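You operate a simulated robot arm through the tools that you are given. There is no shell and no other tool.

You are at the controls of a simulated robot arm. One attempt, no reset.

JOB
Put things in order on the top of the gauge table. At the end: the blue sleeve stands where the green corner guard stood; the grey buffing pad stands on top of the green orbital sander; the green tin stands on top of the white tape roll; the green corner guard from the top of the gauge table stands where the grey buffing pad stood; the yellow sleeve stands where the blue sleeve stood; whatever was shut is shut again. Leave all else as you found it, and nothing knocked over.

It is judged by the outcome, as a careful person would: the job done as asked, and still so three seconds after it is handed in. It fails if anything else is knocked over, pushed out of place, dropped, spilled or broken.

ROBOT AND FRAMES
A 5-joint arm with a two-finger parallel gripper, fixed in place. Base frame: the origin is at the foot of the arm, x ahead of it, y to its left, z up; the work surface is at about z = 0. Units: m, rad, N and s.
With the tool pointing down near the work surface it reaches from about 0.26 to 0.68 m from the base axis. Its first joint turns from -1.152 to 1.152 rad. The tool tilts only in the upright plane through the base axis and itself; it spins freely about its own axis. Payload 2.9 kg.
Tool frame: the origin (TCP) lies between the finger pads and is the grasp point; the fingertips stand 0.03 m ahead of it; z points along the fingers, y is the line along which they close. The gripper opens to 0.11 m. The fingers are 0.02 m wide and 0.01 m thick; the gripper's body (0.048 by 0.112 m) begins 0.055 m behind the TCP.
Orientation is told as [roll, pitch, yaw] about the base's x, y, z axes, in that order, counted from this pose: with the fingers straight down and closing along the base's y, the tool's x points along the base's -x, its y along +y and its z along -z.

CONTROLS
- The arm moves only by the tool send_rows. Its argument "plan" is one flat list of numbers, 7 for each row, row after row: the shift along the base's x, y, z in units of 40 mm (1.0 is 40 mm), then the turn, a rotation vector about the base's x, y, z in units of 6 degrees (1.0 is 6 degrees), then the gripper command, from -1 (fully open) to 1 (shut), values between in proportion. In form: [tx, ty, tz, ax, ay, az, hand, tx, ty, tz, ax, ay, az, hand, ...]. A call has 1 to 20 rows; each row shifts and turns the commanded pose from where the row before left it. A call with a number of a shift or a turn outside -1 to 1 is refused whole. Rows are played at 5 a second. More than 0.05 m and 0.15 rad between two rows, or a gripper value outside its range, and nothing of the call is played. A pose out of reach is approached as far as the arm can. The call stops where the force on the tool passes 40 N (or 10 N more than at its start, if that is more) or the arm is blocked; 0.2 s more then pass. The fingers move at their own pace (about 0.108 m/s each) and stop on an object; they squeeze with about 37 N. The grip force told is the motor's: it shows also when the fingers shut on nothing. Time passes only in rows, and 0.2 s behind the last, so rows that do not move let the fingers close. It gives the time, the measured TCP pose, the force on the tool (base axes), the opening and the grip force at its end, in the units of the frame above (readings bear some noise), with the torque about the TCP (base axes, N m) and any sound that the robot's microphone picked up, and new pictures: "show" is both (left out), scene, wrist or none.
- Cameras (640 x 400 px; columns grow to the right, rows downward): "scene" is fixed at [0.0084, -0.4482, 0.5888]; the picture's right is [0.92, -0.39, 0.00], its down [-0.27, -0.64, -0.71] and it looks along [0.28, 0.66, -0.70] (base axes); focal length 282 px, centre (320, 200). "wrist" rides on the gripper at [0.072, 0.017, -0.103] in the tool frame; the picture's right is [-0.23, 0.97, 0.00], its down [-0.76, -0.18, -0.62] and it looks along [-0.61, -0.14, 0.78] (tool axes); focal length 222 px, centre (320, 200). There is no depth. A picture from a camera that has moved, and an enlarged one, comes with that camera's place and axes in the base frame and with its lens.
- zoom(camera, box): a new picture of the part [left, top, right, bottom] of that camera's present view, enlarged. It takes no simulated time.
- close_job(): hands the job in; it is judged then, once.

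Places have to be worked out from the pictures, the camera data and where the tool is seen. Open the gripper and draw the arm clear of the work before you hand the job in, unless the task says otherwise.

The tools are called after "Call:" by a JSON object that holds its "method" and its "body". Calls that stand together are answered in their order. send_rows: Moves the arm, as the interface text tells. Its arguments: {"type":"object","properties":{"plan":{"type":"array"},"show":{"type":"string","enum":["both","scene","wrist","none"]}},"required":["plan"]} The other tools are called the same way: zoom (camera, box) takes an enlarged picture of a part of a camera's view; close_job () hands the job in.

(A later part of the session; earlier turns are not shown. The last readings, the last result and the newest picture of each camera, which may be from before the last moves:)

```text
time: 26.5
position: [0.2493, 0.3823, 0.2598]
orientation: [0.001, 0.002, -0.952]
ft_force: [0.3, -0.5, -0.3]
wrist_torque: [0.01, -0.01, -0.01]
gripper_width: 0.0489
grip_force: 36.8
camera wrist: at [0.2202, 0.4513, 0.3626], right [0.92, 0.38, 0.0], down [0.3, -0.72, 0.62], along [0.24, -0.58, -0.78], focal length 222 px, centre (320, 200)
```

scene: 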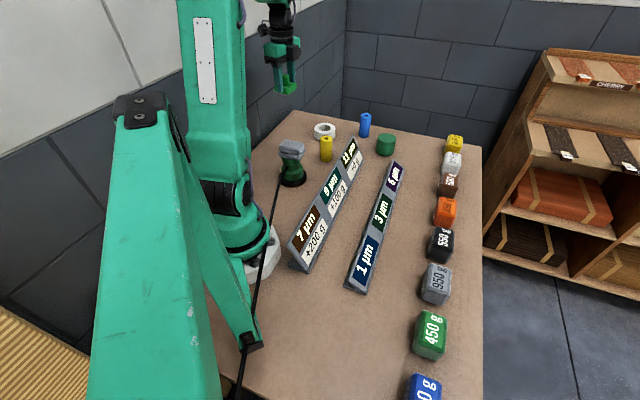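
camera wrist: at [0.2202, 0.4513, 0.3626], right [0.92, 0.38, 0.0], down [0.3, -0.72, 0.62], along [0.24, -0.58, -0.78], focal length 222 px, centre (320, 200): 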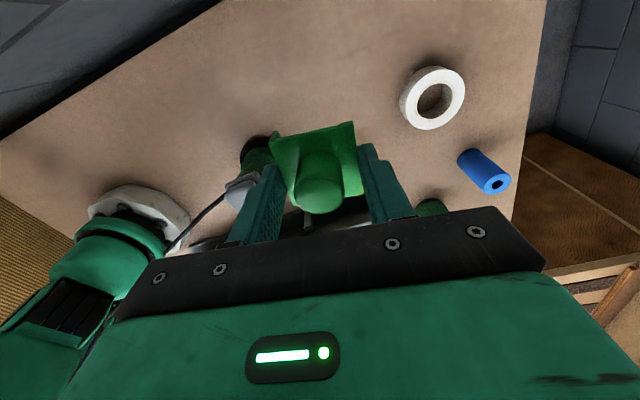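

I shift slightly to TCP (0.2475, 0.389), so that the guard's centre comes to the pad's former centre, and lower to ~5 mm above the table.

Call:
{"method": "send_rows", "body": {"plan": [-0.045, 0.168, 0, 0, 0, 0, 1, 0, 0, -0.9, 0, 0, 0, 1, 0, 0, -1, 0, 0, 0, 1, 0, 0, -1, 0, 0, 0, 1, 0, 0, -1, 0, 0, 0, 1, 0, 0, -0.8, 0, 0, 0, 1, 0, 0, -0.5, 0, 0, 0, 1, 0, 0, -0.25, 0, 0, 0, 1, 0, 0, 0, 0, 0, 0, 1], "show": "both"}}

Call:
{"method": "zoom", "body": {"camera": "scene", "box": [250, 90, 350, 190]}}

```text
time: 28.5
position: [0.2466, 0.3885, 0.0419]
orientation: [0.001, 0.001, -0.951]
ft_force: [-0.8, 0.0, -0.1]
wrist_torque: [0.02, 0.0, -0.01]
gripper_width: 0.0487
grip_force: 37.0
camera wrist: at [0.2183, 0.4575, 0.1451], right [0.92, 0.38, 0.0], down [0.3, -0.72, 0.62], along [0.24, -0.58, -0.78], focal length 222 px, centre (320, 200)
```

scene: 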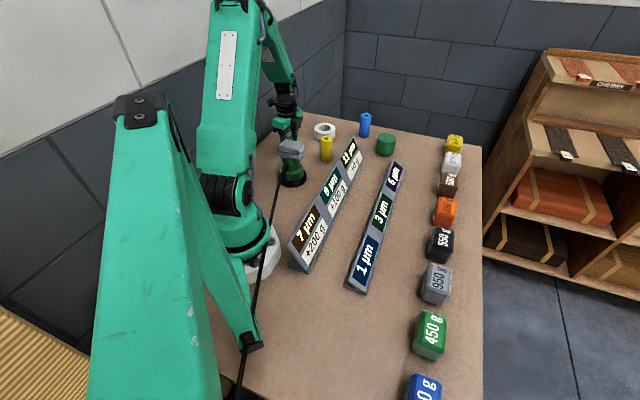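
wrist: 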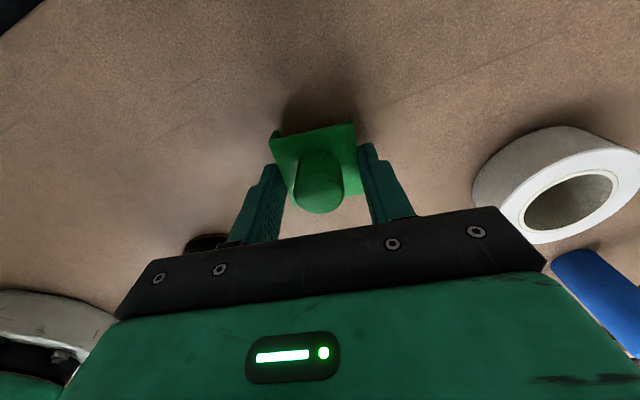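

```text
4.00 times, centred on (300, 140) of scene
camera zoom: at [0.0084, -0.4482, 0.5888], right [0.92, -0.39, 0.0], down [-0.27, -0.64, -0.71], along [0.28, 0.66, -0.7], focal length 1128 px, centre (400, 440)
```

zoom: 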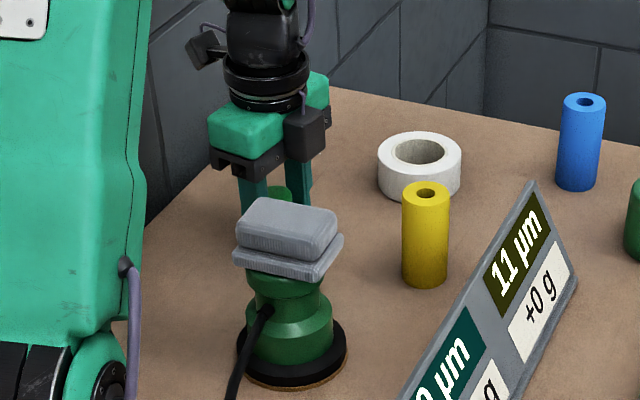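

The guard is about 6-7 mm above the table with no contact. I lower in small steps until it touches.

Call:
{"method": "send_rows", "body": {"plan": [0, 0, -0.08, 0, 0, 0, 1, 0, 0, -0.05, 0, 0, 0, 1, 0, 0, 0, 0, 0, 0, 1], "show": "none"}}

```text
time: 29.3
position: [0.2457, 0.3891, 0.0376]
orientation: [0.002, -0.001, -0.951]
ft_force: [-0.1, 0.6, -0.6]
wrist_torque: [-0.01, 0.02, -0.01]
gripper_width: 0.0488
grip_force: 37.1
```

Call:
{"method": "send_rows", "body": {"plan": [0, 0, -0.04, 0, 0, 0, 1, 0, 0, -0.02, 0, 0, 0, 1, 0, 0, 0, 0, 0, 0, 1], "show": "none"}}

```text
time: 30.1
position: [0.2464, 0.3891, 0.0346]
orientation: [0.005, -0.001, -0.952]
ft_force: [-2.3, -3.8, 9.8]
wrist_torque: [-0.27, 0.25, 0.05]
gripper_width: 0.0488
grip_force: 37.0
```

The upward force of ~10 N says the guard stands on the table. I open, then rise straight up and look.

Call:
{"method": "send_rows", "body": {"plan": [0, 0, 0, 0, 0, 0, 0, 0, 0, 0, 0, 0, 0, -0.3, 0, 0, 0, 0, 0, 0, -0.6, 0, 0, 0, 0, 0, 0, -0.8, 0, 0, 0.5, 0, 0, 0, -0.8, 0, 0, 0.9, 0, 0, 0, -0.8, 0, 0, 1, 0, 0, 0, -1, 0, 0, 1, 0, 0, 0, -1, 0, 0, 1, 0, 0, 0, -1, 0, 0, 0, 0, 0, 0, -1], "show": "both"}}

Call:
{"method": "zoom", "body": {"camera": "wrist", "box": [240, 40, 480, 200]}}

Call:
{"method": "zoom", "body": {"camera": "scene", "box": [250, 90, 350, 190]}}

```text
time: 32.3
position: [0.2461, 0.3882, 0.2123]
orientation: [0.0, -0.001, -0.951]
ft_force: [-1.0, 0.2, -0.3]
wrist_torque: [0.03, 0.01, -0.03]
gripper_width: 0.1099
grip_force: 0.1
camera wrist: at [0.2183, 0.457, 0.3146], right [0.92, 0.38, 0.0], down [0.3, -0.72, 0.62], along [0.24, -0.57, -0.78], focal length 222 px, centre (320, 200)
```

scene: 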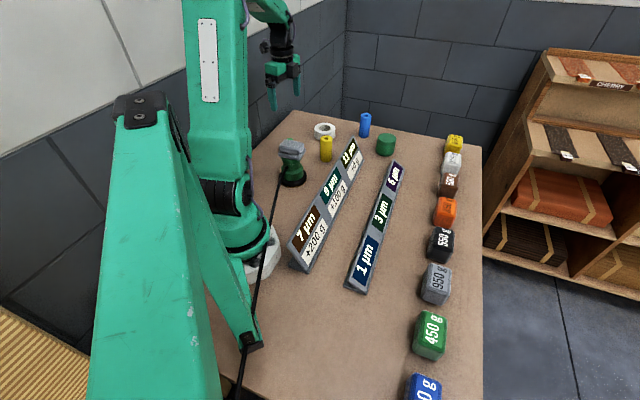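
wrist: 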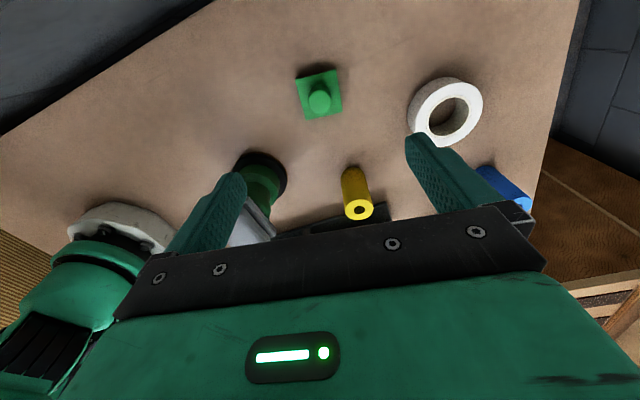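

```text
2.50 times, centred on (360, 120) of wrist
camera zoom: at [0.2183, 0.457, 0.3146], right [0.92, 0.38, 0.0], down [0.3, -0.72, 0.62], along [0.24, -0.57, -0.78], focal length 555 px, centre (220, 400)
```

zoom: 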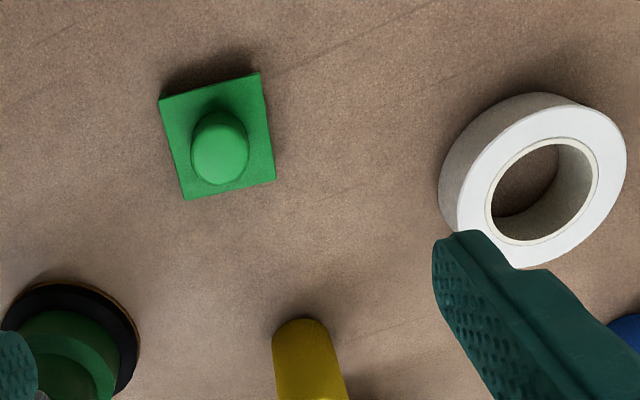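

```text
4.00 times, centred on (300, 140) of scene
camera zoom: at [0.0084, -0.4482, 0.5888], right [0.92, -0.39, 0.0], down [-0.27, -0.64, -0.71], along [0.28, 0.66, -0.7], focal length 1128 px, centre (400, 440)
```

zoom: 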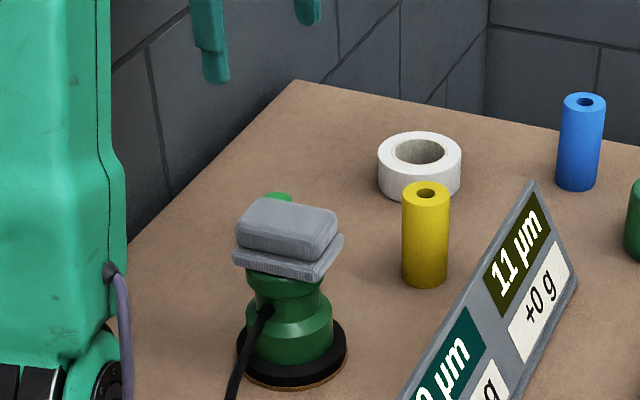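

The guard stands upright at (0.247, 0.390), where the pad was. Next the blue sleeve near (0.543, 0.3745); I turn the tool to yaw +40° (fingers closing parallel to the table edge) and move to a viewpoint short of it.

Call:
{"method": "send_rows", "body": {"plan": [0.397, -0.067, 0, 0, 0, 0.984, -1, 0.397, -0.067, 0, 0, 0, 0.984, -1, 0.397, -0.067, 0, 0, 0, 0.984, -1, 0.397, -0.067, 0, 0, 0, 0.984, -1, 0.397, -0.067, 0, 0, 0, 0.984, -1, 0.397, -0.067, 0, 0, 0, 0.984, -1, 0.397, -0.067, 0, 0, 0, 0.984, -1, 0.397, -0.067, 0, 0, 0, 0.984, -1, 0.397, -0.067, 0, 0, 0, 0.984, -1, 0.397, -0.067, 0, 0, 0, 0.984, -1, 0.397, -0.067, 0, 0, 0, 0.984, -1, 0.397, -0.067, 0, 0, 0, 0.984, -1, 0.397, -0.067, 0, 0, 0, 0.984, -1, 0.397, -0.067, 0, 0, 0, 0.984, -1, 0.397, -0.067, 0, 0, 0, 0.984, -1, 0.397, -0.067, 0, 0, 0, 0.984, -1, 0, 0, 0, 0, 0, 0, -1], "show": "both"}}

Call:
{"method": "zoom", "body": {"camera": "wrist", "box": [200, 40, 440, 200]}}

```text
time: 35.9
position: [0.5002, 0.3457, 0.2109]
orientation: [0.0, 0.0, 0.699]
ft_force: [-0.1, 1.0, 0.1]
wrist_torque: [0.0, 0.02, -0.02]
gripper_width: 0.1099
grip_force: 0.0
camera wrist: at [0.4349, 0.3123, 0.3139], right [-0.45, 0.89, 0.0], down [0.7, 0.35, 0.62], along [0.56, 0.28, -0.78], focal length 222 px, centre (320, 200)
```

scene: 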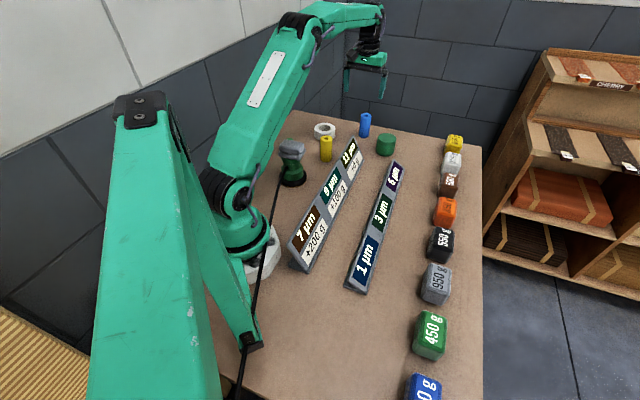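
wrist: 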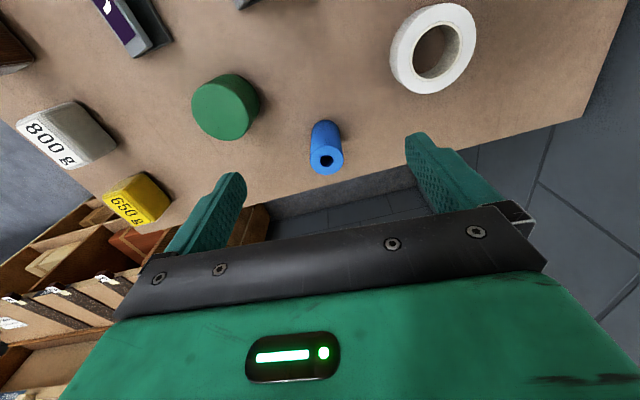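

```text
2.50 times, centred on (320, 120) of wrist
camera zoom: at [0.4349, 0.3123, 0.3139], right [-0.45, 0.89, 0.0], down [0.7, 0.35, 0.62], along [0.56, 0.28, -0.78], focal length 555 px, centre (320, 400)
```

zoom: 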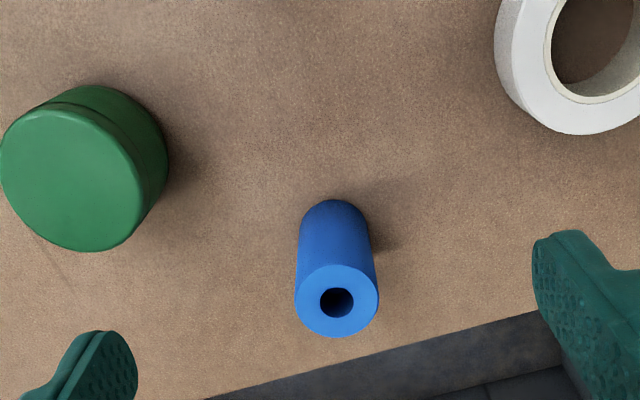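

Blue sleeve: centre ≈ (0.5437, 0.377), diameter 0.04, height ≈ 0.081. I go down to z≈0.15 and out over it, then check that the arm really reaches there.

Call:
{"method": "send_rows", "body": {"plan": [0, 0, -0.75, 0, 0, 0, -1, 0, 0, -0.75, 0, 0, 0, -1, 0.54, 0.39, 0, 0, 0, 0, -1, 0.54, 0.39, 0, 0, 0, 0, -1, 0, 0, 0, 0, 0, 0, -1], "show": "both"}}

Call:
{"method": "zoom", "body": {"camera": "wrist", "box": [240, 80, 400, 220]}}

```text
time: 37.1
position: [0.5429, 0.3768, 0.1493]
orientation: [0.0, 0.001, 0.696]
ft_force: [-0.3, -0.3, 0.4]
wrist_torque: [-0.05, 0.0, -0.02]
gripper_width: 0.11
grip_force: 0.1
camera wrist: at [0.4778, 0.3437, 0.2533], right [-0.45, 0.89, 0.0], down [0.7, 0.35, 0.62], along [0.56, 0.28, -0.78], focal length 222 px, centre (320, 200)
```

scene: 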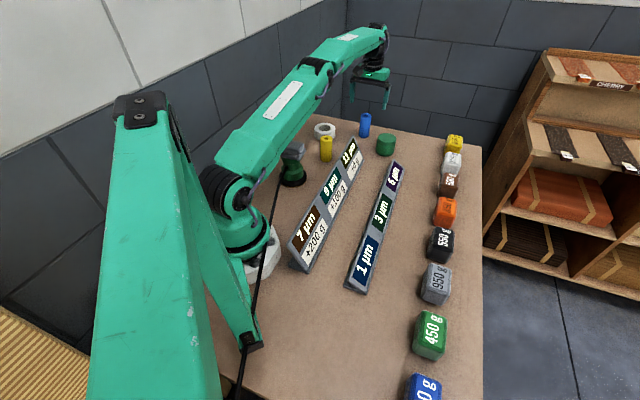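
wrist: 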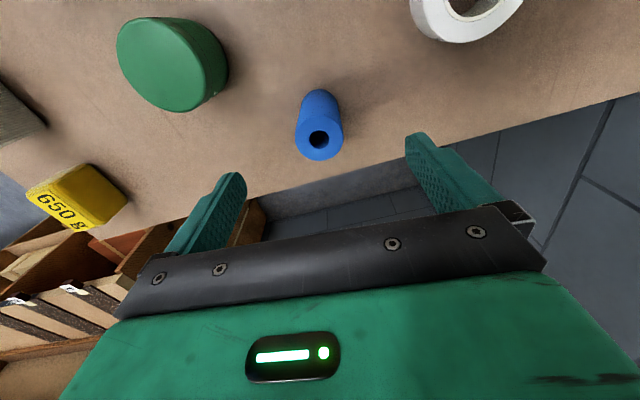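

```text
2.86 times, centred on (320, 150) of wrist
camera zoom: at [0.4778, 0.3437, 0.2533], right [-0.45, 0.89, 0.0], down [0.7, 0.35, 0.62], along [0.56, 0.28, -0.78], focal length 635 px, centre (320, 343)
```

zoom: 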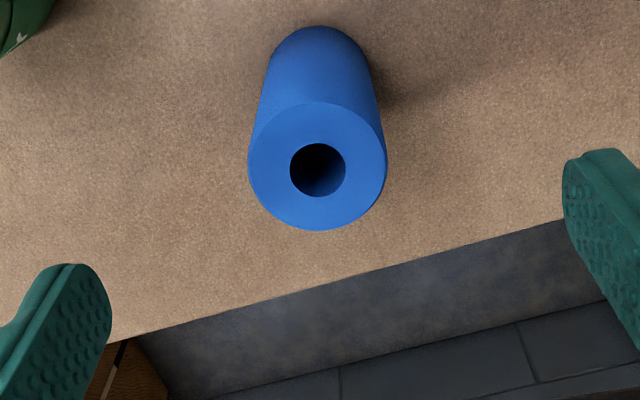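

Reach is fine and the hole centre computes to (0.544, 0.377), nearly under the TCP. I descend around the sleeve and grip it.

Call:
{"method": "send_rows", "body": {"plan": [0.025, 0.005, -0.9, 0, 0, 0, -1, 0, 0, -0.9, 0, 0, 0, -1, 0, 0, -0.78, 0, 0, 0, -1, 0, 0, 0, 0, 0, 0, -1, 0, 0, 0, 0, 0, 0, 1, 0, 0, 0, 0, 0, 0, 1, 0, 0, 0, 0, 0, 0, 1, 0, 0, 0, 0, 0, 0, 1], "show": "both"}}

Call:
{"method": "zoom", "body": {"camera": "wrist", "box": [240, 80, 400, 240]}}

```text
time: 38.9
position: [0.5455, 0.3766, 0.0478]
orientation: [0.0, 0.0, 0.696]
ft_force: [0.4, 0.1, 0.6]
wrist_torque: [0.0, 0.01, 0.02]
gripper_width: 0.0387
grip_force: 37.0
camera wrist: at [0.4792, 0.3442, 0.151], right [-0.45, 0.89, 0.0], down [0.7, 0.35, 0.62], along [0.56, 0.28, -0.78], focal length 222 px, centre (320, 200)
```

scene: 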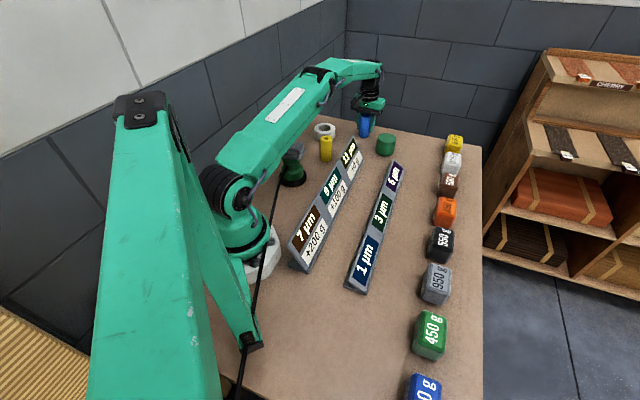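
wrist: 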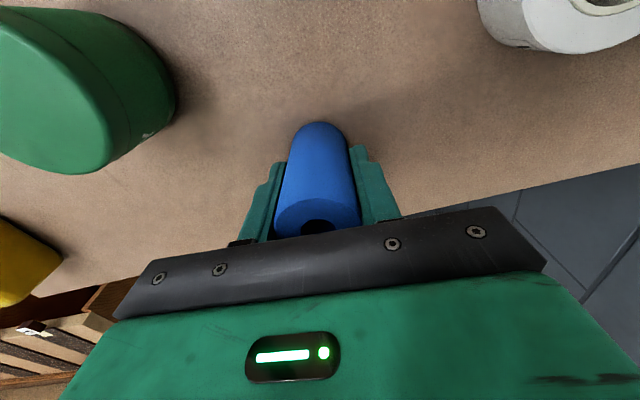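

```text
2.50 times, centred on (320, 160) of wrist
camera zoom: at [0.4792, 0.3442, 0.151], right [-0.45, 0.89, 0.0], down [0.7, 0.35, 0.62], along [0.56, 0.28, -0.78], focal length 555 px, centre (320, 300)
```

zoom: 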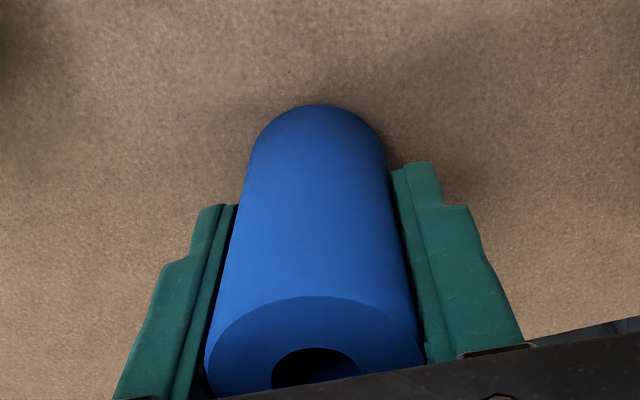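

The blue sleeve is gripped (38.7 mm). I lift it, draw it inward while rising to z≈0.25, and begin turning the tool toward yaw -50° so that the fingers will be clear of the 450 g weight at the target.

Call:
{"method": "send_rows", "body": {"plan": [0, 0, 0.5, 0, 0, 0, 1, 0, 0, 0.8, 0, 0, 0, 1, 0, 0, 0.8, 0, 0, 0, 1, -0.478, -0.633, 0.6, 0, 0, -1, 1, -0.478, -0.633, 0.6, 0, 0, -1, 1, -0.478, -0.633, 0.6, 0, 0, -1, 1, -0.478, -0.633, 0.6, 0, 0, -1, 1, -0.478, -0.633, 0.6, 0, 0, -1, 1, 0, 0, 0, 0, 0, 0, 1], "show": "both"}}

```text
time: 40.9
position: [0.45, 0.2491, 0.2536]
orientation: [0.0, -0.001, 0.171]
ft_force: [-0.5, 0.2, -1.2]
wrist_torque: [0.03, 0.0, 0.01]
gripper_width: 0.0385
grip_force: 37.1
camera wrist: at [0.3752, 0.2542, 0.3556], right [0.06, 1.0, 0.0], down [0.78, -0.05, 0.62], along [0.62, -0.04, -0.78], focal length 222 px, centre (320, 200)
```

scene: 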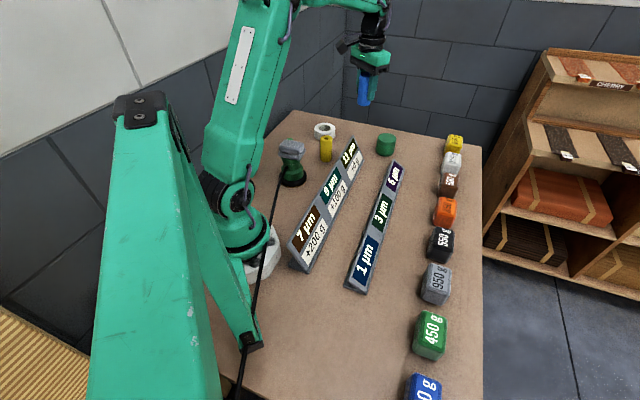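
wrist: 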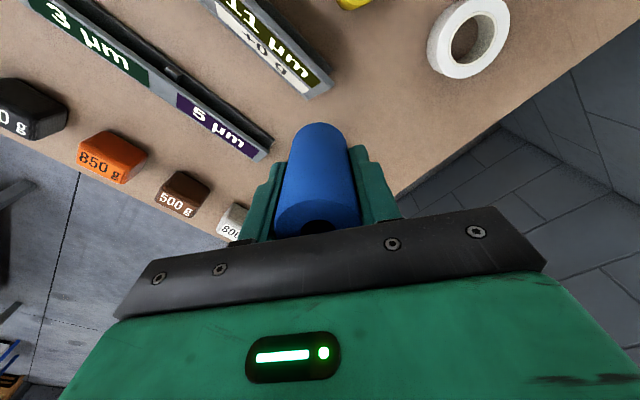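

The sleeve hangs upright in the grip at z 0.25. I carry it along a straight line to above the guard's old place (0.203, -0.276).

Call:
{"method": "send_rows", "body": {"plan": [-0.441, -0.9375, 0, 0, 0, -1, 1, -0.441, -0.9375, 0, 0, 0, -1, 1, -0.441, -0.9375, 0, 0, 0, -1, 1, -0.441, -0.9375, 0, 0, 0, -1, 1, -0.441, -0.9375, 0, 0, 0, -1, 1, -0.441, -0.9375, 0, 0, 0, -1, 1, -0.441, -0.9375, 0, 0, 0, -1, 1, -0.441, -0.9375, 0, 0, 0, -1, 1, -0.441, -0.9375, 0, 0, 0, -1, 1, -0.441, -0.9375, 0, 0, 0, -1, 1, -0.441, -0.9375, 0, 0, 0, 0, 1, -0.441, -0.9375, 0, 0, 0, 0, 1, -0.441, -0.9375, 0, 0, 0, 0, 1, -0.441, -0.9375, 0, 0, 0, 0, 1, 0, 0, 0, 0, 0, 0, 1], "show": "both"}}

```text
time: 44.1
position: [0.2003, -0.2741, 0.2516]
orientation: [0.0, 0.001, -0.874]
ft_force: [0.2, 0.6, -0.4]
wrist_torque: [-0.02, 0.0, 0.0]
gripper_width: 0.0386
grip_force: 37.0
camera wrist: at [0.1685, -0.2076, 0.3552], right [0.89, 0.45, 0.0], down [0.35, -0.7, 0.62], along [0.28, -0.56, -0.78], focal length 222 px, centre (320, 200)
```

scene: 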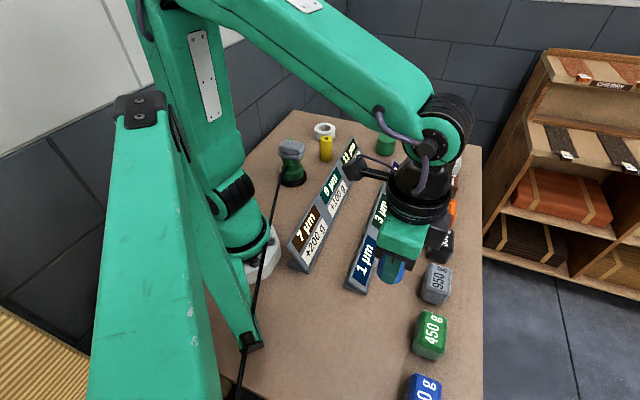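
wrist: 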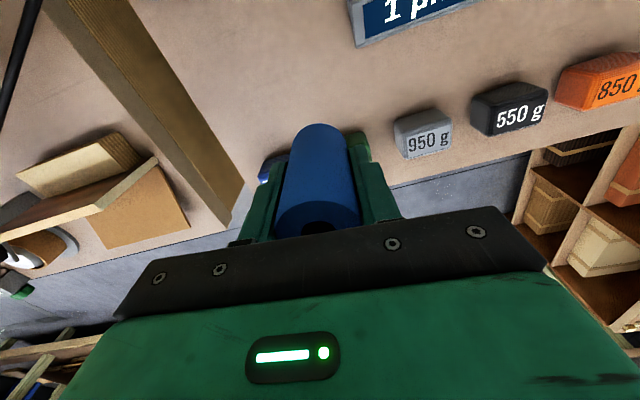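

I adjust by 3 mm and lower to ~6 mm above the table, away from the weights.

Call:
{"method": "send_rows", "body": {"plan": [0.0675, -0.0475, -0.6, 0, 0, 0, 1, 0, 0, -1, 0, 0, 0, 1, 0, 0, -1, 0, 0, 0, 1, 0, 0, -1, 0, 0, 0, 1, 0, 0, -0.8, 0, 0, 0, 1, 0, 0, -0.4, 0, 0, 0, 1, 0, 0, -0.12, 0, 0, 0, 1, 0, 0, 0, 0, 0, 0, 1], "show": "both"}}

Call:
{"method": "zoom", "body": {"camera": "scene", "box": [320, 240, 450, 370]}}

```text
time: 45.9
position: [0.205, -0.276, 0.0556]
orientation: [0.001, 0.0, -0.874]
ft_force: [0.2, -0.2, 0.1]
wrist_torque: [0.05, -0.04, 0.01]
gripper_width: 0.0386
grip_force: 36.8
camera wrist: at [0.1724, -0.2096, 0.1577], right [0.89, 0.45, 0.0], down [0.35, -0.7, 0.62], along [0.28, -0.56, -0.78], focal length 222 px, centre (320, 200)
```

scene: 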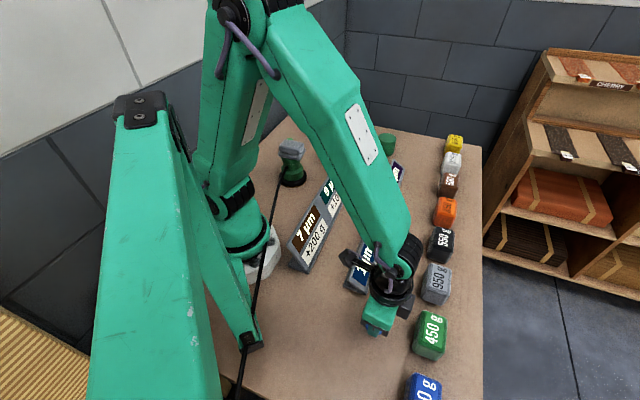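
wrist: 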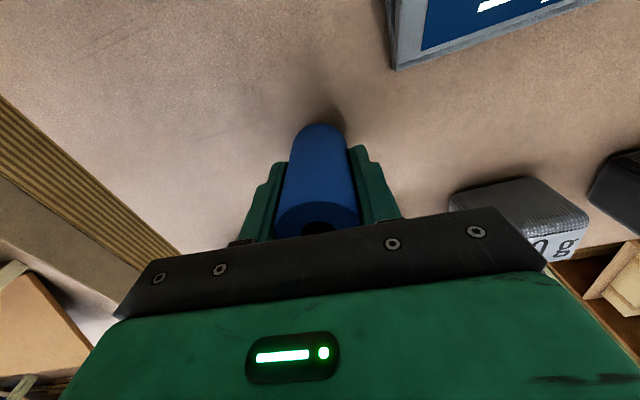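

```text
3.08 times, centred on (385, 305) of scene
camera zoom: at [0.0084, -0.4482, 0.5888], right [0.92, -0.39, 0.0], down [-0.27, -0.64, -0.71], along [0.28, 0.66, -0.7], focal length 868 px, centre (120, -123)
```

zoom: 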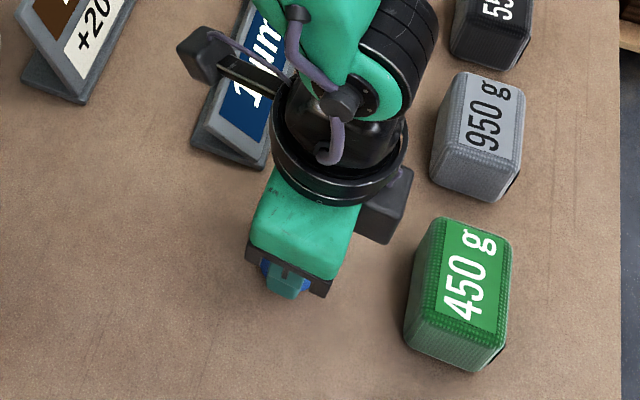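

Position is (0.205, -0.276), still ~8 mm up. I lower in small steps to contact.

Call:
{"method": "send_rows", "body": {"plan": [-0.03, 0, -0.1, 0, 0, 0, 1, 0, 0, -0.05, 0, 0, 0, 1, 0, 0, 0, 0, 0, 0, 1], "show": "none"}}

```text
time: 46.7
position: [0.2031, -0.2748, 0.0487]
orientation: [0.001, 0.0, -0.873]
ft_force: [0.1, -0.5, -0.9]
wrist_torque: [-0.01, 0.01, -0.02]
gripper_width: 0.0386
grip_force: 36.6
```

Call:
{"method": "send_rows", "body": {"plan": [0, 0, -0.03, 0, 0, 0, 1, 0, 0, 0, 0, 0, 0, 1], "show": "none"}}

```text
time: 47.3
position: [0.2037, -0.2767, 0.0482]
orientation: [0.0, -0.001, -0.876]
ft_force: [-0.2, 0.6, -1.0]
wrist_torque: [-0.01, 0.02, -0.02]
gripper_width: 0.0388
grip_force: 37.2
```

Call:
{"method": "send_rows", "body": {"plan": [0, 0, -0.03, 0, 0, 0, 1, 0, 0, 0, 0, 0, 0, 1], "show": "none"}}

```text
time: 47.9
position: [0.2039, -0.2766, 0.0463]
orientation: [-0.001, 0.0, -0.874]
ft_force: [-3.1, 6.0, 25.9]
wrist_torque: [0.22, 0.2, -0.02]
gripper_width: 0.0388
grip_force: 36.9
```

Contact (26 N): the sleeve stands on the table. I ease up 0.8 mm, open and rise straight up.

Call:
{"method": "send_rows", "body": {"plan": [0, 0, 0.02, 0, 0, 0, 1, 0, 0, 0, 0, 0, 0, 0.1, 0, 0, 0, 0, 0, 0, -0.2, 0, 0, 0, 0, 0, 0, -0.5, 0, 0, 0.5, 0, 0, 0, -0.5, 0, 0, 0.9, 0, 0, 0, -0.5, 0, 0, 1, 0, 0, 0, -0.5, 0, 0, 1, 0, 0, 0, -1, 0, 0, 1, 0, 0, 0, -1, 0, 0, 1, 0, 0, 0, -1, 0, 0, 0, 0, 0, 0, -1], "show": "both"}}

Call:
{"method": "zoom", "body": {"camera": "wrist", "box": [240, 40, 440, 200]}}

```text
time: 50.3
position: [0.2044, -0.276, 0.2648]
orientation: [-0.002, 0.001, -0.874]
ft_force: [0.5, 0.1, 0.0]
wrist_torque: [0.04, -0.03, 0.04]
gripper_width: 0.1099
grip_force: 0.0
camera wrist: at [0.171, -0.2088, 0.367], right [0.89, 0.45, 0.0], down [0.35, -0.7, 0.62], along [0.28, -0.56, -0.78], focal length 222 px, centre (320, 200)
```

scene: 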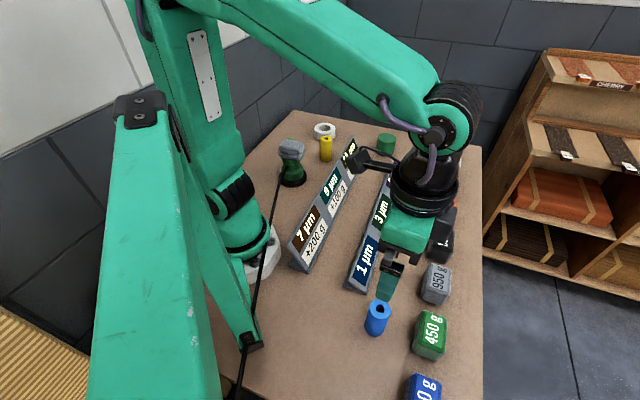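
wrist: 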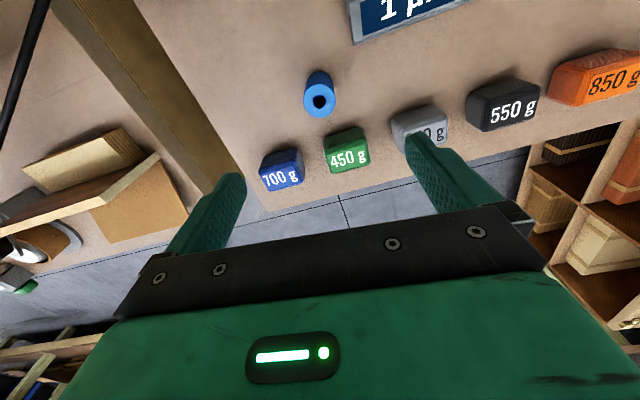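

```text
2.50 times, centred on (340, 120) of wrist
camera zoom: at [0.171, -0.2088, 0.367], right [0.89, 0.45, 0.0], down [0.35, -0.7, 0.62], along [0.28, -0.56, -0.78], focal length 555 px, centre (270, 400)
```

zoom: 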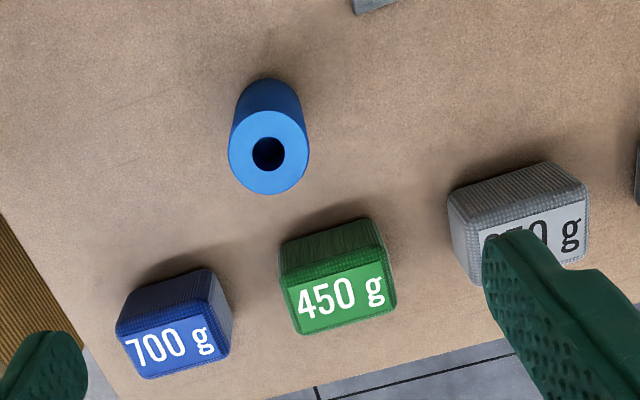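

The blue sleeve stands upright at the guard's old place. Next the yellow sleeve near (0.346, 0.288); I swing back on an arc at height to look at it from above.

Call:
{"method": "send_rows", "body": {"plan": [0.8, 0.7, 0, 0, 0, 0, -1, 0.8, 0.8, 0, 0, 0, 0, -1, 0.7, 0.9, 0, 0, 0, 0, -1, 0.6, 1, 0, 0, 0, 0, -1, 0.4, 1, 0, 0, 0, 0, -1, 0.2, 1, 0, 0, 0, 0, -1, 0.04, 1, 0, 0, 0, 0, -1, 0, 1, 0, 0, 0, 0, -1, 0, 1, 0, 0, 0, 0, -1, 0, 1, 0, 0, 0, 0, -1, 0, 1, 0, 0, 0, 0.5, -1, 0, 1, 0, 0, 0, 0.5, -1, 0, 1, 0, 0, 0, 0, -1, 0, 1, 0, 0, 0, 0, -1, 0, 0.7, 0, 0, 0, 0, -1, 0, 0, 0, 0, 0, 0, -1], "show": "both"}}

Call:
{"method": "zoom", "body": {"camera": "wrist", "box": [220, 40, 420, 200]}}

Call:
{"method": "zoom", "body": {"camera": "scene", "box": [260, 100, 420, 220]}}

```text
time: 53.7
position: [0.3452, 0.2884, 0.2647]
orientation: [0.001, -0.001, -0.77]
ft_force: [0.6, 0.0, -0.5]
wrist_torque: [-0.02, -0.02, 0.01]
gripper_width: 0.1099
grip_force: 0.0
camera wrist: at [0.3057, 0.3499, 0.367], right [0.84, 0.54, 0.0], down [0.42, -0.66, 0.62], along [0.34, -0.52, -0.78], focal length 222 px, centre (320, 200)
```

scene: 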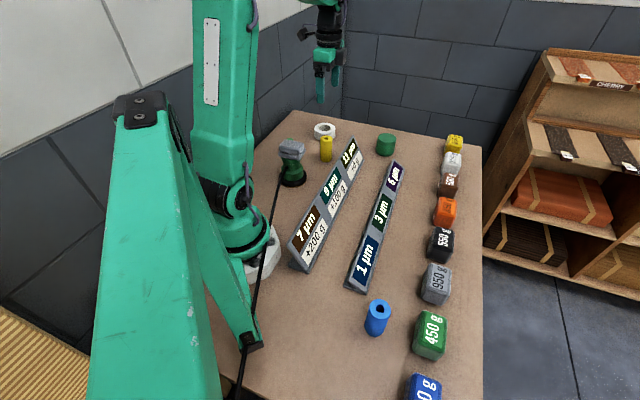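
wrist: 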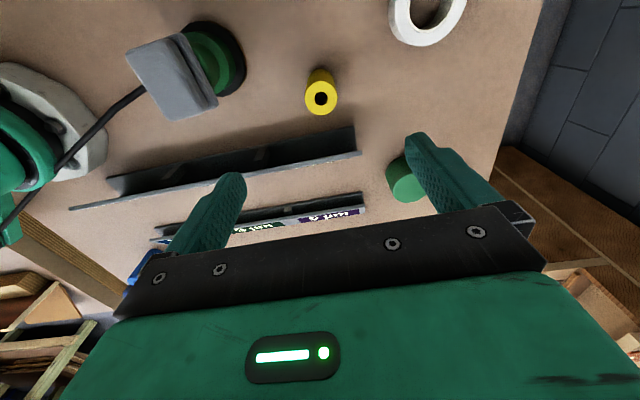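

```text
2.50 times, centred on (320, 120) of wrist
camera zoom: at [0.3057, 0.3499, 0.367], right [0.84, 0.54, 0.0], down [0.42, -0.66, 0.62], along [0.34, -0.52, -0.78], focal length 555 px, centre (320, 400)
```

zoom: 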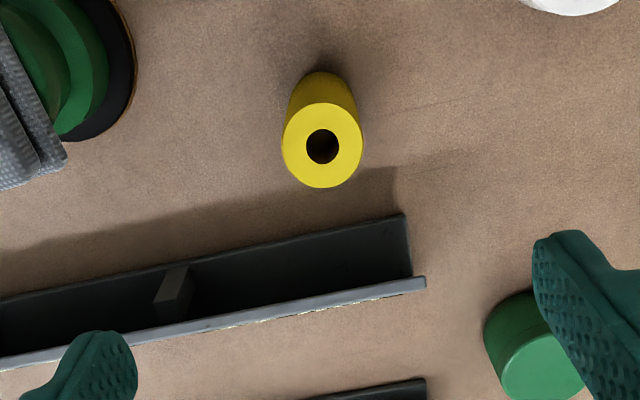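

```text
3.33 times, centred on (340, 160) of scene
camera zoom: at [0.0084, -0.4482, 0.5888], right [0.92, -0.39, 0.0], down [-0.27, -0.64, -0.71], along [0.28, 0.66, -0.7], focal length 940 px, centre (253, 333)
```

zoom: 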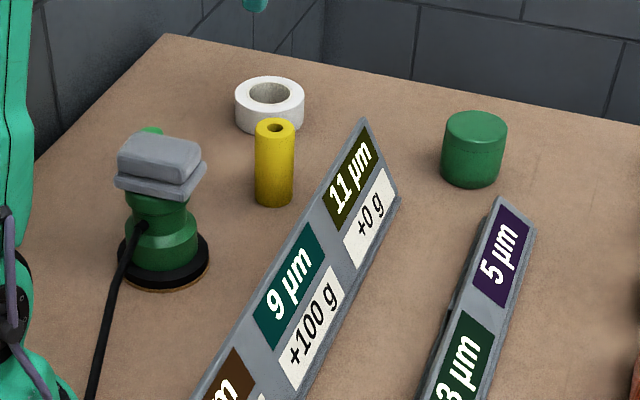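

Yellow sleeve's axis is at (0.3464, 0.2903), practically under the tool, fingers along the sign's direction. I correct 2 mm, descend and grip.

Call:
{"method": "send_rows", "body": {"plan": [0.03, 0.045, -0.6, 0, 0, 0, -1, 0, 0, -1, 0, 0, 0, -1, 0, 0, -1, 0, 0, 0, -1, 0, 0, -1, 0, 0, 0, -1, 0, 0, -0.9, 0, 0, 0, -1, 0, 0, -0.7, 0, 0, 0, -1, 0, 0, -0.22, 0, 0, 0, -1, 0, 0, 0, 0, 0, 0, -1, 0, 0, 0, 0, 0, 0, 1, 0, 0, 0, 0, 0, 0, 1, 0, 0, 0, 0, 0, 0, 1, 0, 0, 0, 0, 0, 0, 1], "show": "both"}}

Call:
{"method": "zoom", "body": {"camera": "wrist", "box": [240, 80, 400, 240]}}

```text
time: 56.3
position: [0.3481, 0.2894, 0.0456]
orientation: [0.002, 0.001, -0.769]
ft_force: [-0.1, 0.3, 0.0]
wrist_torque: [0.01, 0.01, -0.02]
gripper_width: 0.0384
grip_force: 36.9
camera wrist: at [0.3077, 0.3519, 0.1494], right [0.84, 0.54, 0.0], down [0.42, -0.66, 0.62], along [0.34, -0.52, -0.78], focal length 222 px, centre (320, 200)
```

scene: 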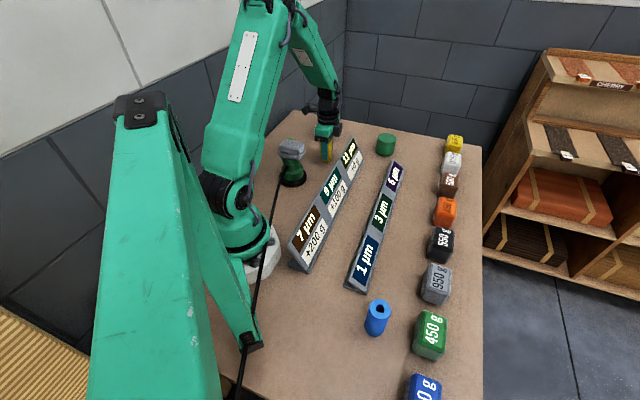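
wrist: 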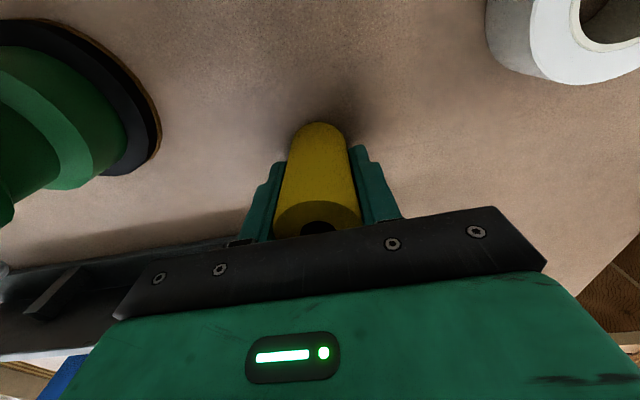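

```text
2.50 times, centred on (320, 160) of wrist
camera zoom: at [0.3077, 0.3519, 0.1494], right [0.84, 0.54, 0.0], down [0.42, -0.66, 0.62], along [0.34, -0.52, -0.78], focal length 555 px, centre (320, 300)
```

zoom: 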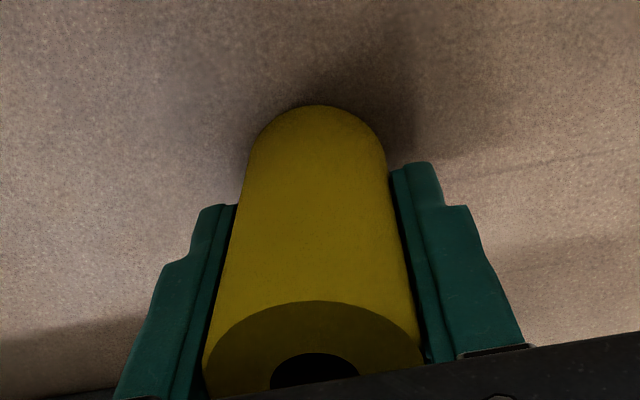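

The yellow sleeve is gripped (38.4 mm). I lift it to z≈0.165 and carry it toward the blue sleeve's old place (0.544, 0.377), turning the tool to yaw +40° on the way.

Call:
{"method": "send_rows", "body": {"plan": [0, 0, 0.5, 0, 0, 0, 1, 0, 0, 0.9, 0, 0, 0, 1, 0, 0, 0.9, 0, 0, 0, 1, 0, 0, 0.68, 0, 0, 0, 1, 0.35, 0.156, 0, 0, 0, 1, 1, 0.35, 0.156, 0, 0, 0, 1, 1, 0.35, 0.156, 0, 0, 0, 1, 1, 0.35, 0.156, 0, 0, 0, 1, 1, 0.35, 0.156, 0, 0, 0, 1, 1, 0.35, 0.156, 0, 0, 0, 1, 1, 0.35, 0.156, 0, 0, 0, 1, 1, 0.35, 0.156, 0, 0, 0, 1, 1, 0.35, 0.156, 0, 0, 0, 1, 1, 0.35, 0.156, 0, 0, 0, 1, 1, 0.35, 0.156, 0, 0, 0, 1, 1, 0.35, 0.156, 0, 0, 0, 1, 1, 0.35, 0.156, 0, 0, 0, 1, 1, 0.35, 0.156, 0, 0, 0, 1, 1, 0, 0, 0, 0, 0, 0, 1], "show": "both"}}

```text
time: 60.3
position: [0.5435, 0.3767, 0.1663]
orientation: [0.001, 0.003, 0.697]
ft_force: [0.4, -0.4, -0.2]
wrist_torque: [-0.02, -0.03, -0.02]
gripper_width: 0.0386
grip_force: 37.1
camera wrist: at [0.4775, 0.3436, 0.2689], right [-0.45, 0.89, 0.0], down [0.7, 0.35, 0.62], along [0.56, 0.28, -0.78], focal length 222 px, centre (320, 200)
```

scene: 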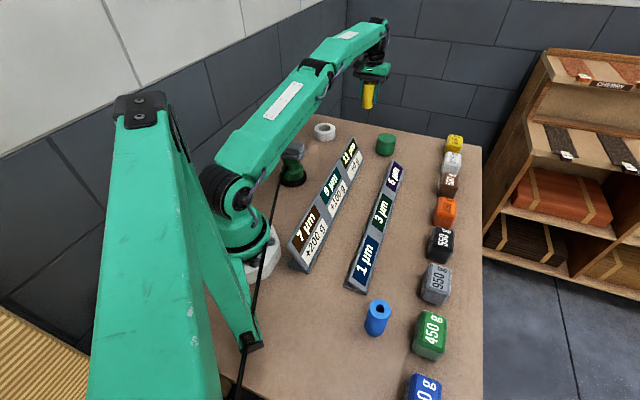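
wrist: 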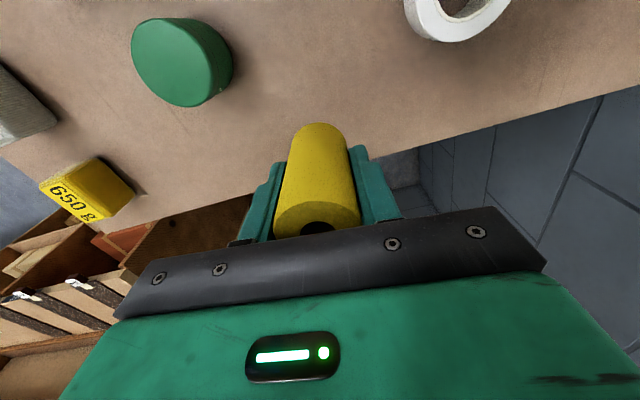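

Yellow sleeve is over the right place. I lower to ~6 mm above the table.

Call:
{"method": "send_rows", "body": {"plan": [0.01, 0.01, -0.7, 0, 0, 0, 1, 0, 0, -0.9, 0, 0, 0, 1, 0, 0, -0.8, 0, 0, 0, 1, 0, 0, -0.4, 0, 0, 0, 1, 0, 0, 0, 0, 0, 0, 1], "show": "both"}}

```text
time: 61.5
position: [0.5426, 0.3778, 0.0542]
orientation: [0.001, 0.001, 0.696]
ft_force: [-0.1, -0.5, -0.7]
wrist_torque: [0.02, -0.01, 0.01]
gripper_width: 0.0384
grip_force: 37.2
camera wrist: at [0.4772, 0.3442, 0.1563], right [-0.45, 0.89, 0.0], down [0.7, 0.35, 0.62], along [0.56, 0.28, -0.78], focal length 222 px, centre (320, 200)
```

scene: 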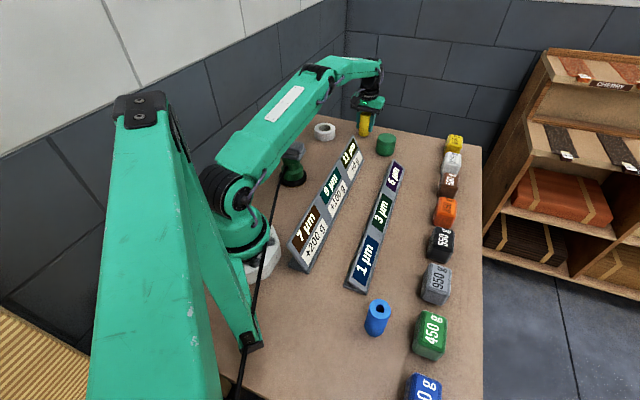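
wrist: 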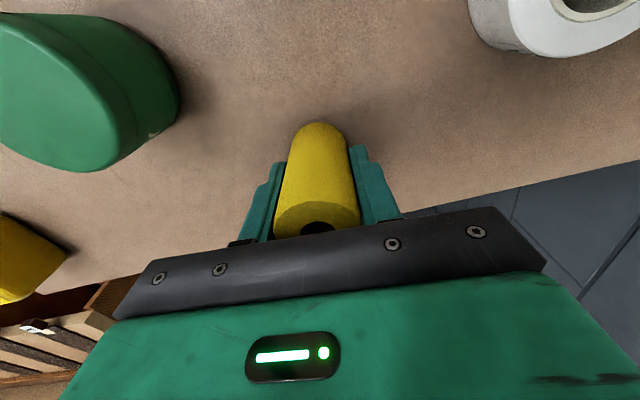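

Still ~8 mm up, no contact. I go on down in small steps.

Call:
{"method": "send_rows", "body": {"plan": [0.03, 0, -0.1, 0, 0, 0, 1, 0, 0, -0.06, 0, 0, 0, 1, 0, 0, 0, 0, 0, 0, 1], "show": "none"}}

```text
time: 62.3
position: [0.545, 0.3776, 0.0468]
orientation: [-0.001, 0.0, 0.696]
ft_force: [0.4, 0.7, 0.0]
wrist_torque: [-0.01, -0.01, -0.01]
gripper_width: 0.0385
grip_force: 37.2
```

Call:
{"method": "send_rows", "body": {"plan": [0, 0, -0.03, 0, 0, 0, 1, 0, 0, 0, 0, 0, 0, 1], "show": "none"}}

```text
time: 62.9
position: [0.5445, 0.3773, 0.0463]
orientation: [0.0, -0.001, 0.697]
ft_force: [-0.4, -0.6, 0.8]
wrist_torque: [-0.03, 0.0, 0.01]
gripper_width: 0.0388
grip_force: 37.3
```

Call:
{"method": "send_rows", "body": {"plan": [0, 0, -0.025, 0, 0, 0, 1, 0, 0, 0, 0, 0, 0, 1], "show": "none"}}

```text
time: 63.5
position: [0.5449, 0.378, 0.0455]
orientation: [0.001, 0.001, 0.697]
ft_force: [-5.0, -3.5, 10.1]
wrist_torque: [-0.1, 0.27, 0.02]
gripper_width: 0.0384
grip_force: 36.6
```

Light contact (10 N): the yellow sleeve stands on the table. I open (only as far as needed) and rise, then go back to z ≈ 0.2.

Call:
{"method": "send_rows", "body": {"plan": [0, 0, 0, 0, 0, 0, 0.1, 0, 0, 0, 0, 0, 0, -0.2, 0, 0, 0, 0, 0, 0, -0.5, 0, 0, 0, 0, 0, 0, -0.5, 0, 0, 0.5, 0, 0, 0, -0.5, 0, 0, 0.9, 0, 0, 0, -0.5, 0, 0, 0.9, 0, 0, 0, -0.5, -0.54, -0.39, 0.5, 0, 0, 0, -1, -0.54, -0.39, 0.5, 0, 0, 0, -1, 0, 0, 0, 0, 0, 0, -1], "show": "both"}}

Call:
{"method": "zoom", "body": {"camera": "wrist", "box": [160, 0, 480, 200]}}

Call:
{"method": "zoom", "body": {"camera": "scene", "box": [260, 100, 420, 220]}}

```text
time: 65.7
position: [0.5019, 0.3462, 0.1785]
orientation: [0.0, 0.001, 0.697]
ft_force: [0.1, -0.1, 0.0]
wrist_torque: [-0.02, -0.02, 0.0]
gripper_width: 0.11
grip_force: 0.1
camera wrist: at [0.435, 0.3123, 0.2808], right [-0.45, 0.89, 0.0], down [0.7, 0.35, 0.62], along [0.56, 0.28, -0.78], focal length 222 px, centre (320, 200)
```

scene: 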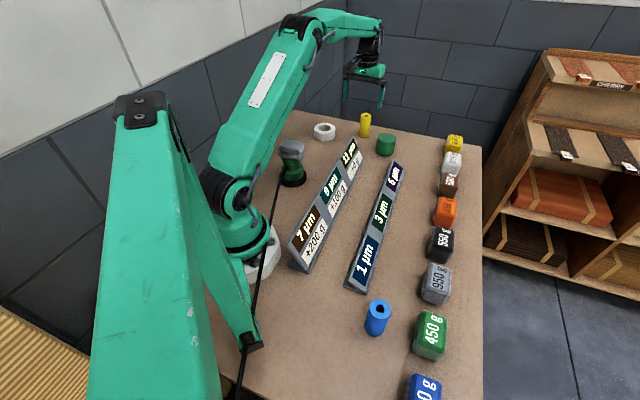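
wrist: 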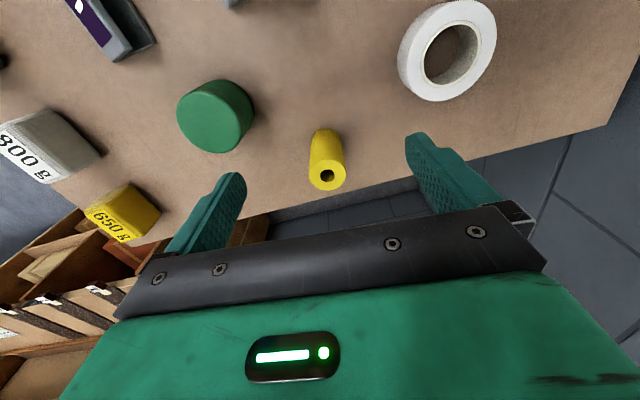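

```text
2.00 times, centred on (320, 100) of wrist
camera zoom: at [0.435, 0.3123, 0.2808], right [-0.45, 0.89, 0.0], down [0.7, 0.35, 0.62], along [0.56, 0.28, -0.78], focal length 444 px, centre (320, 400)
```

zoom: 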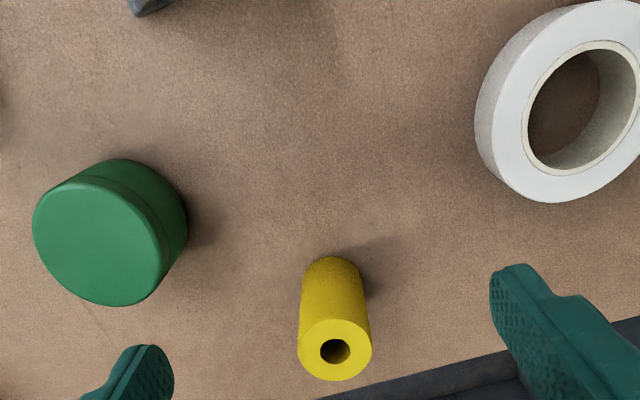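

```text
3.33 times, centred on (340, 160) of scene
camera zoom: at [0.0083, -0.4482, 0.5888], right [0.92, -0.39, 0.0], down [-0.27, -0.64, -0.71], along [0.28, 0.66, -0.7], focal length 940 px, centre (253, 333)
```

zoom: 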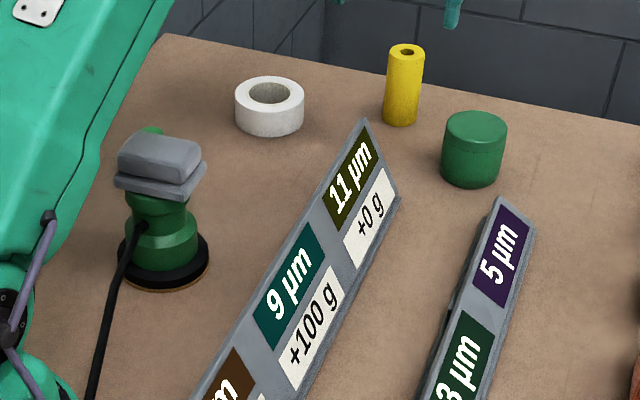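

Yellow now stands where blue was. Last is the tin; I zoom on it and the tape roll to see their shapes and heights.

Call:
{"method": "zoom", "body": {"camera": "wrist", "box": [160, 60, 280, 160]}}

Call:
{"method": "zoom", "body": {"camera": "wrist", "box": [380, 0, 520, 110]}}

Call:
{"method": "zoom", "body": {"camera": "scene", "box": [310, 105, 400, 165]}}

```text
4.00 times, centred on (220, 110) of wrist
camera zoom: at [0.435, 0.3123, 0.2808], right [-0.45, 0.89, 0.0], down [0.7, 0.35, 0.62], along [0.56, 0.28, -0.78], focal length 888 px, centre (720, 560)
```

zoom: 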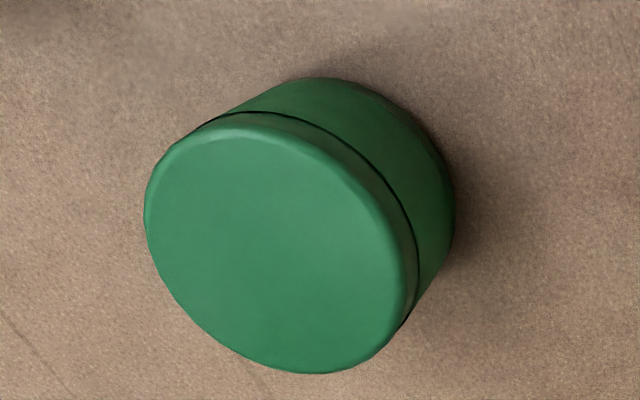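

```text
3.64 times, centred on (450, 55) of wrist
camera zoom: at [0.435, 0.3123, 0.2808], right [-0.45, 0.89, 0.0], down [0.7, 0.35, 0.62], along [0.56, 0.28, -0.78], focal length 808 px, centre (-153, 727)
```

zoom: 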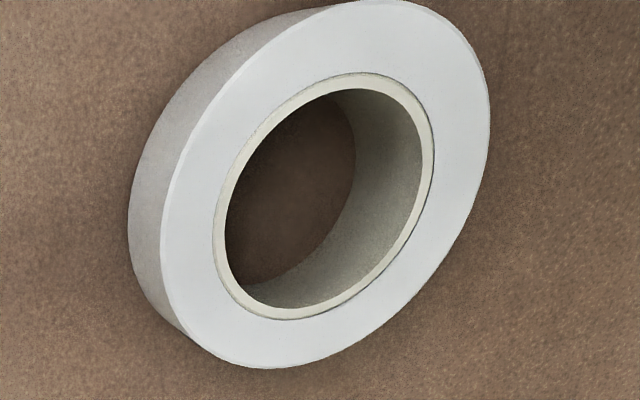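

```text
6.67 times, centred on (355, 135) of scene
camera zoom: at [0.0083, -0.4482, 0.5888], right [0.92, -0.39, 0.0], down [-0.27, -0.64, -0.71], along [0.28, 0.66, -0.7], focal length 1880 px, centre (87, 633)
```

zoom: 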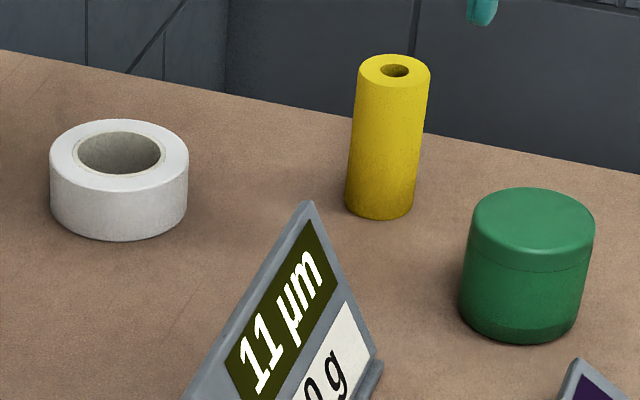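

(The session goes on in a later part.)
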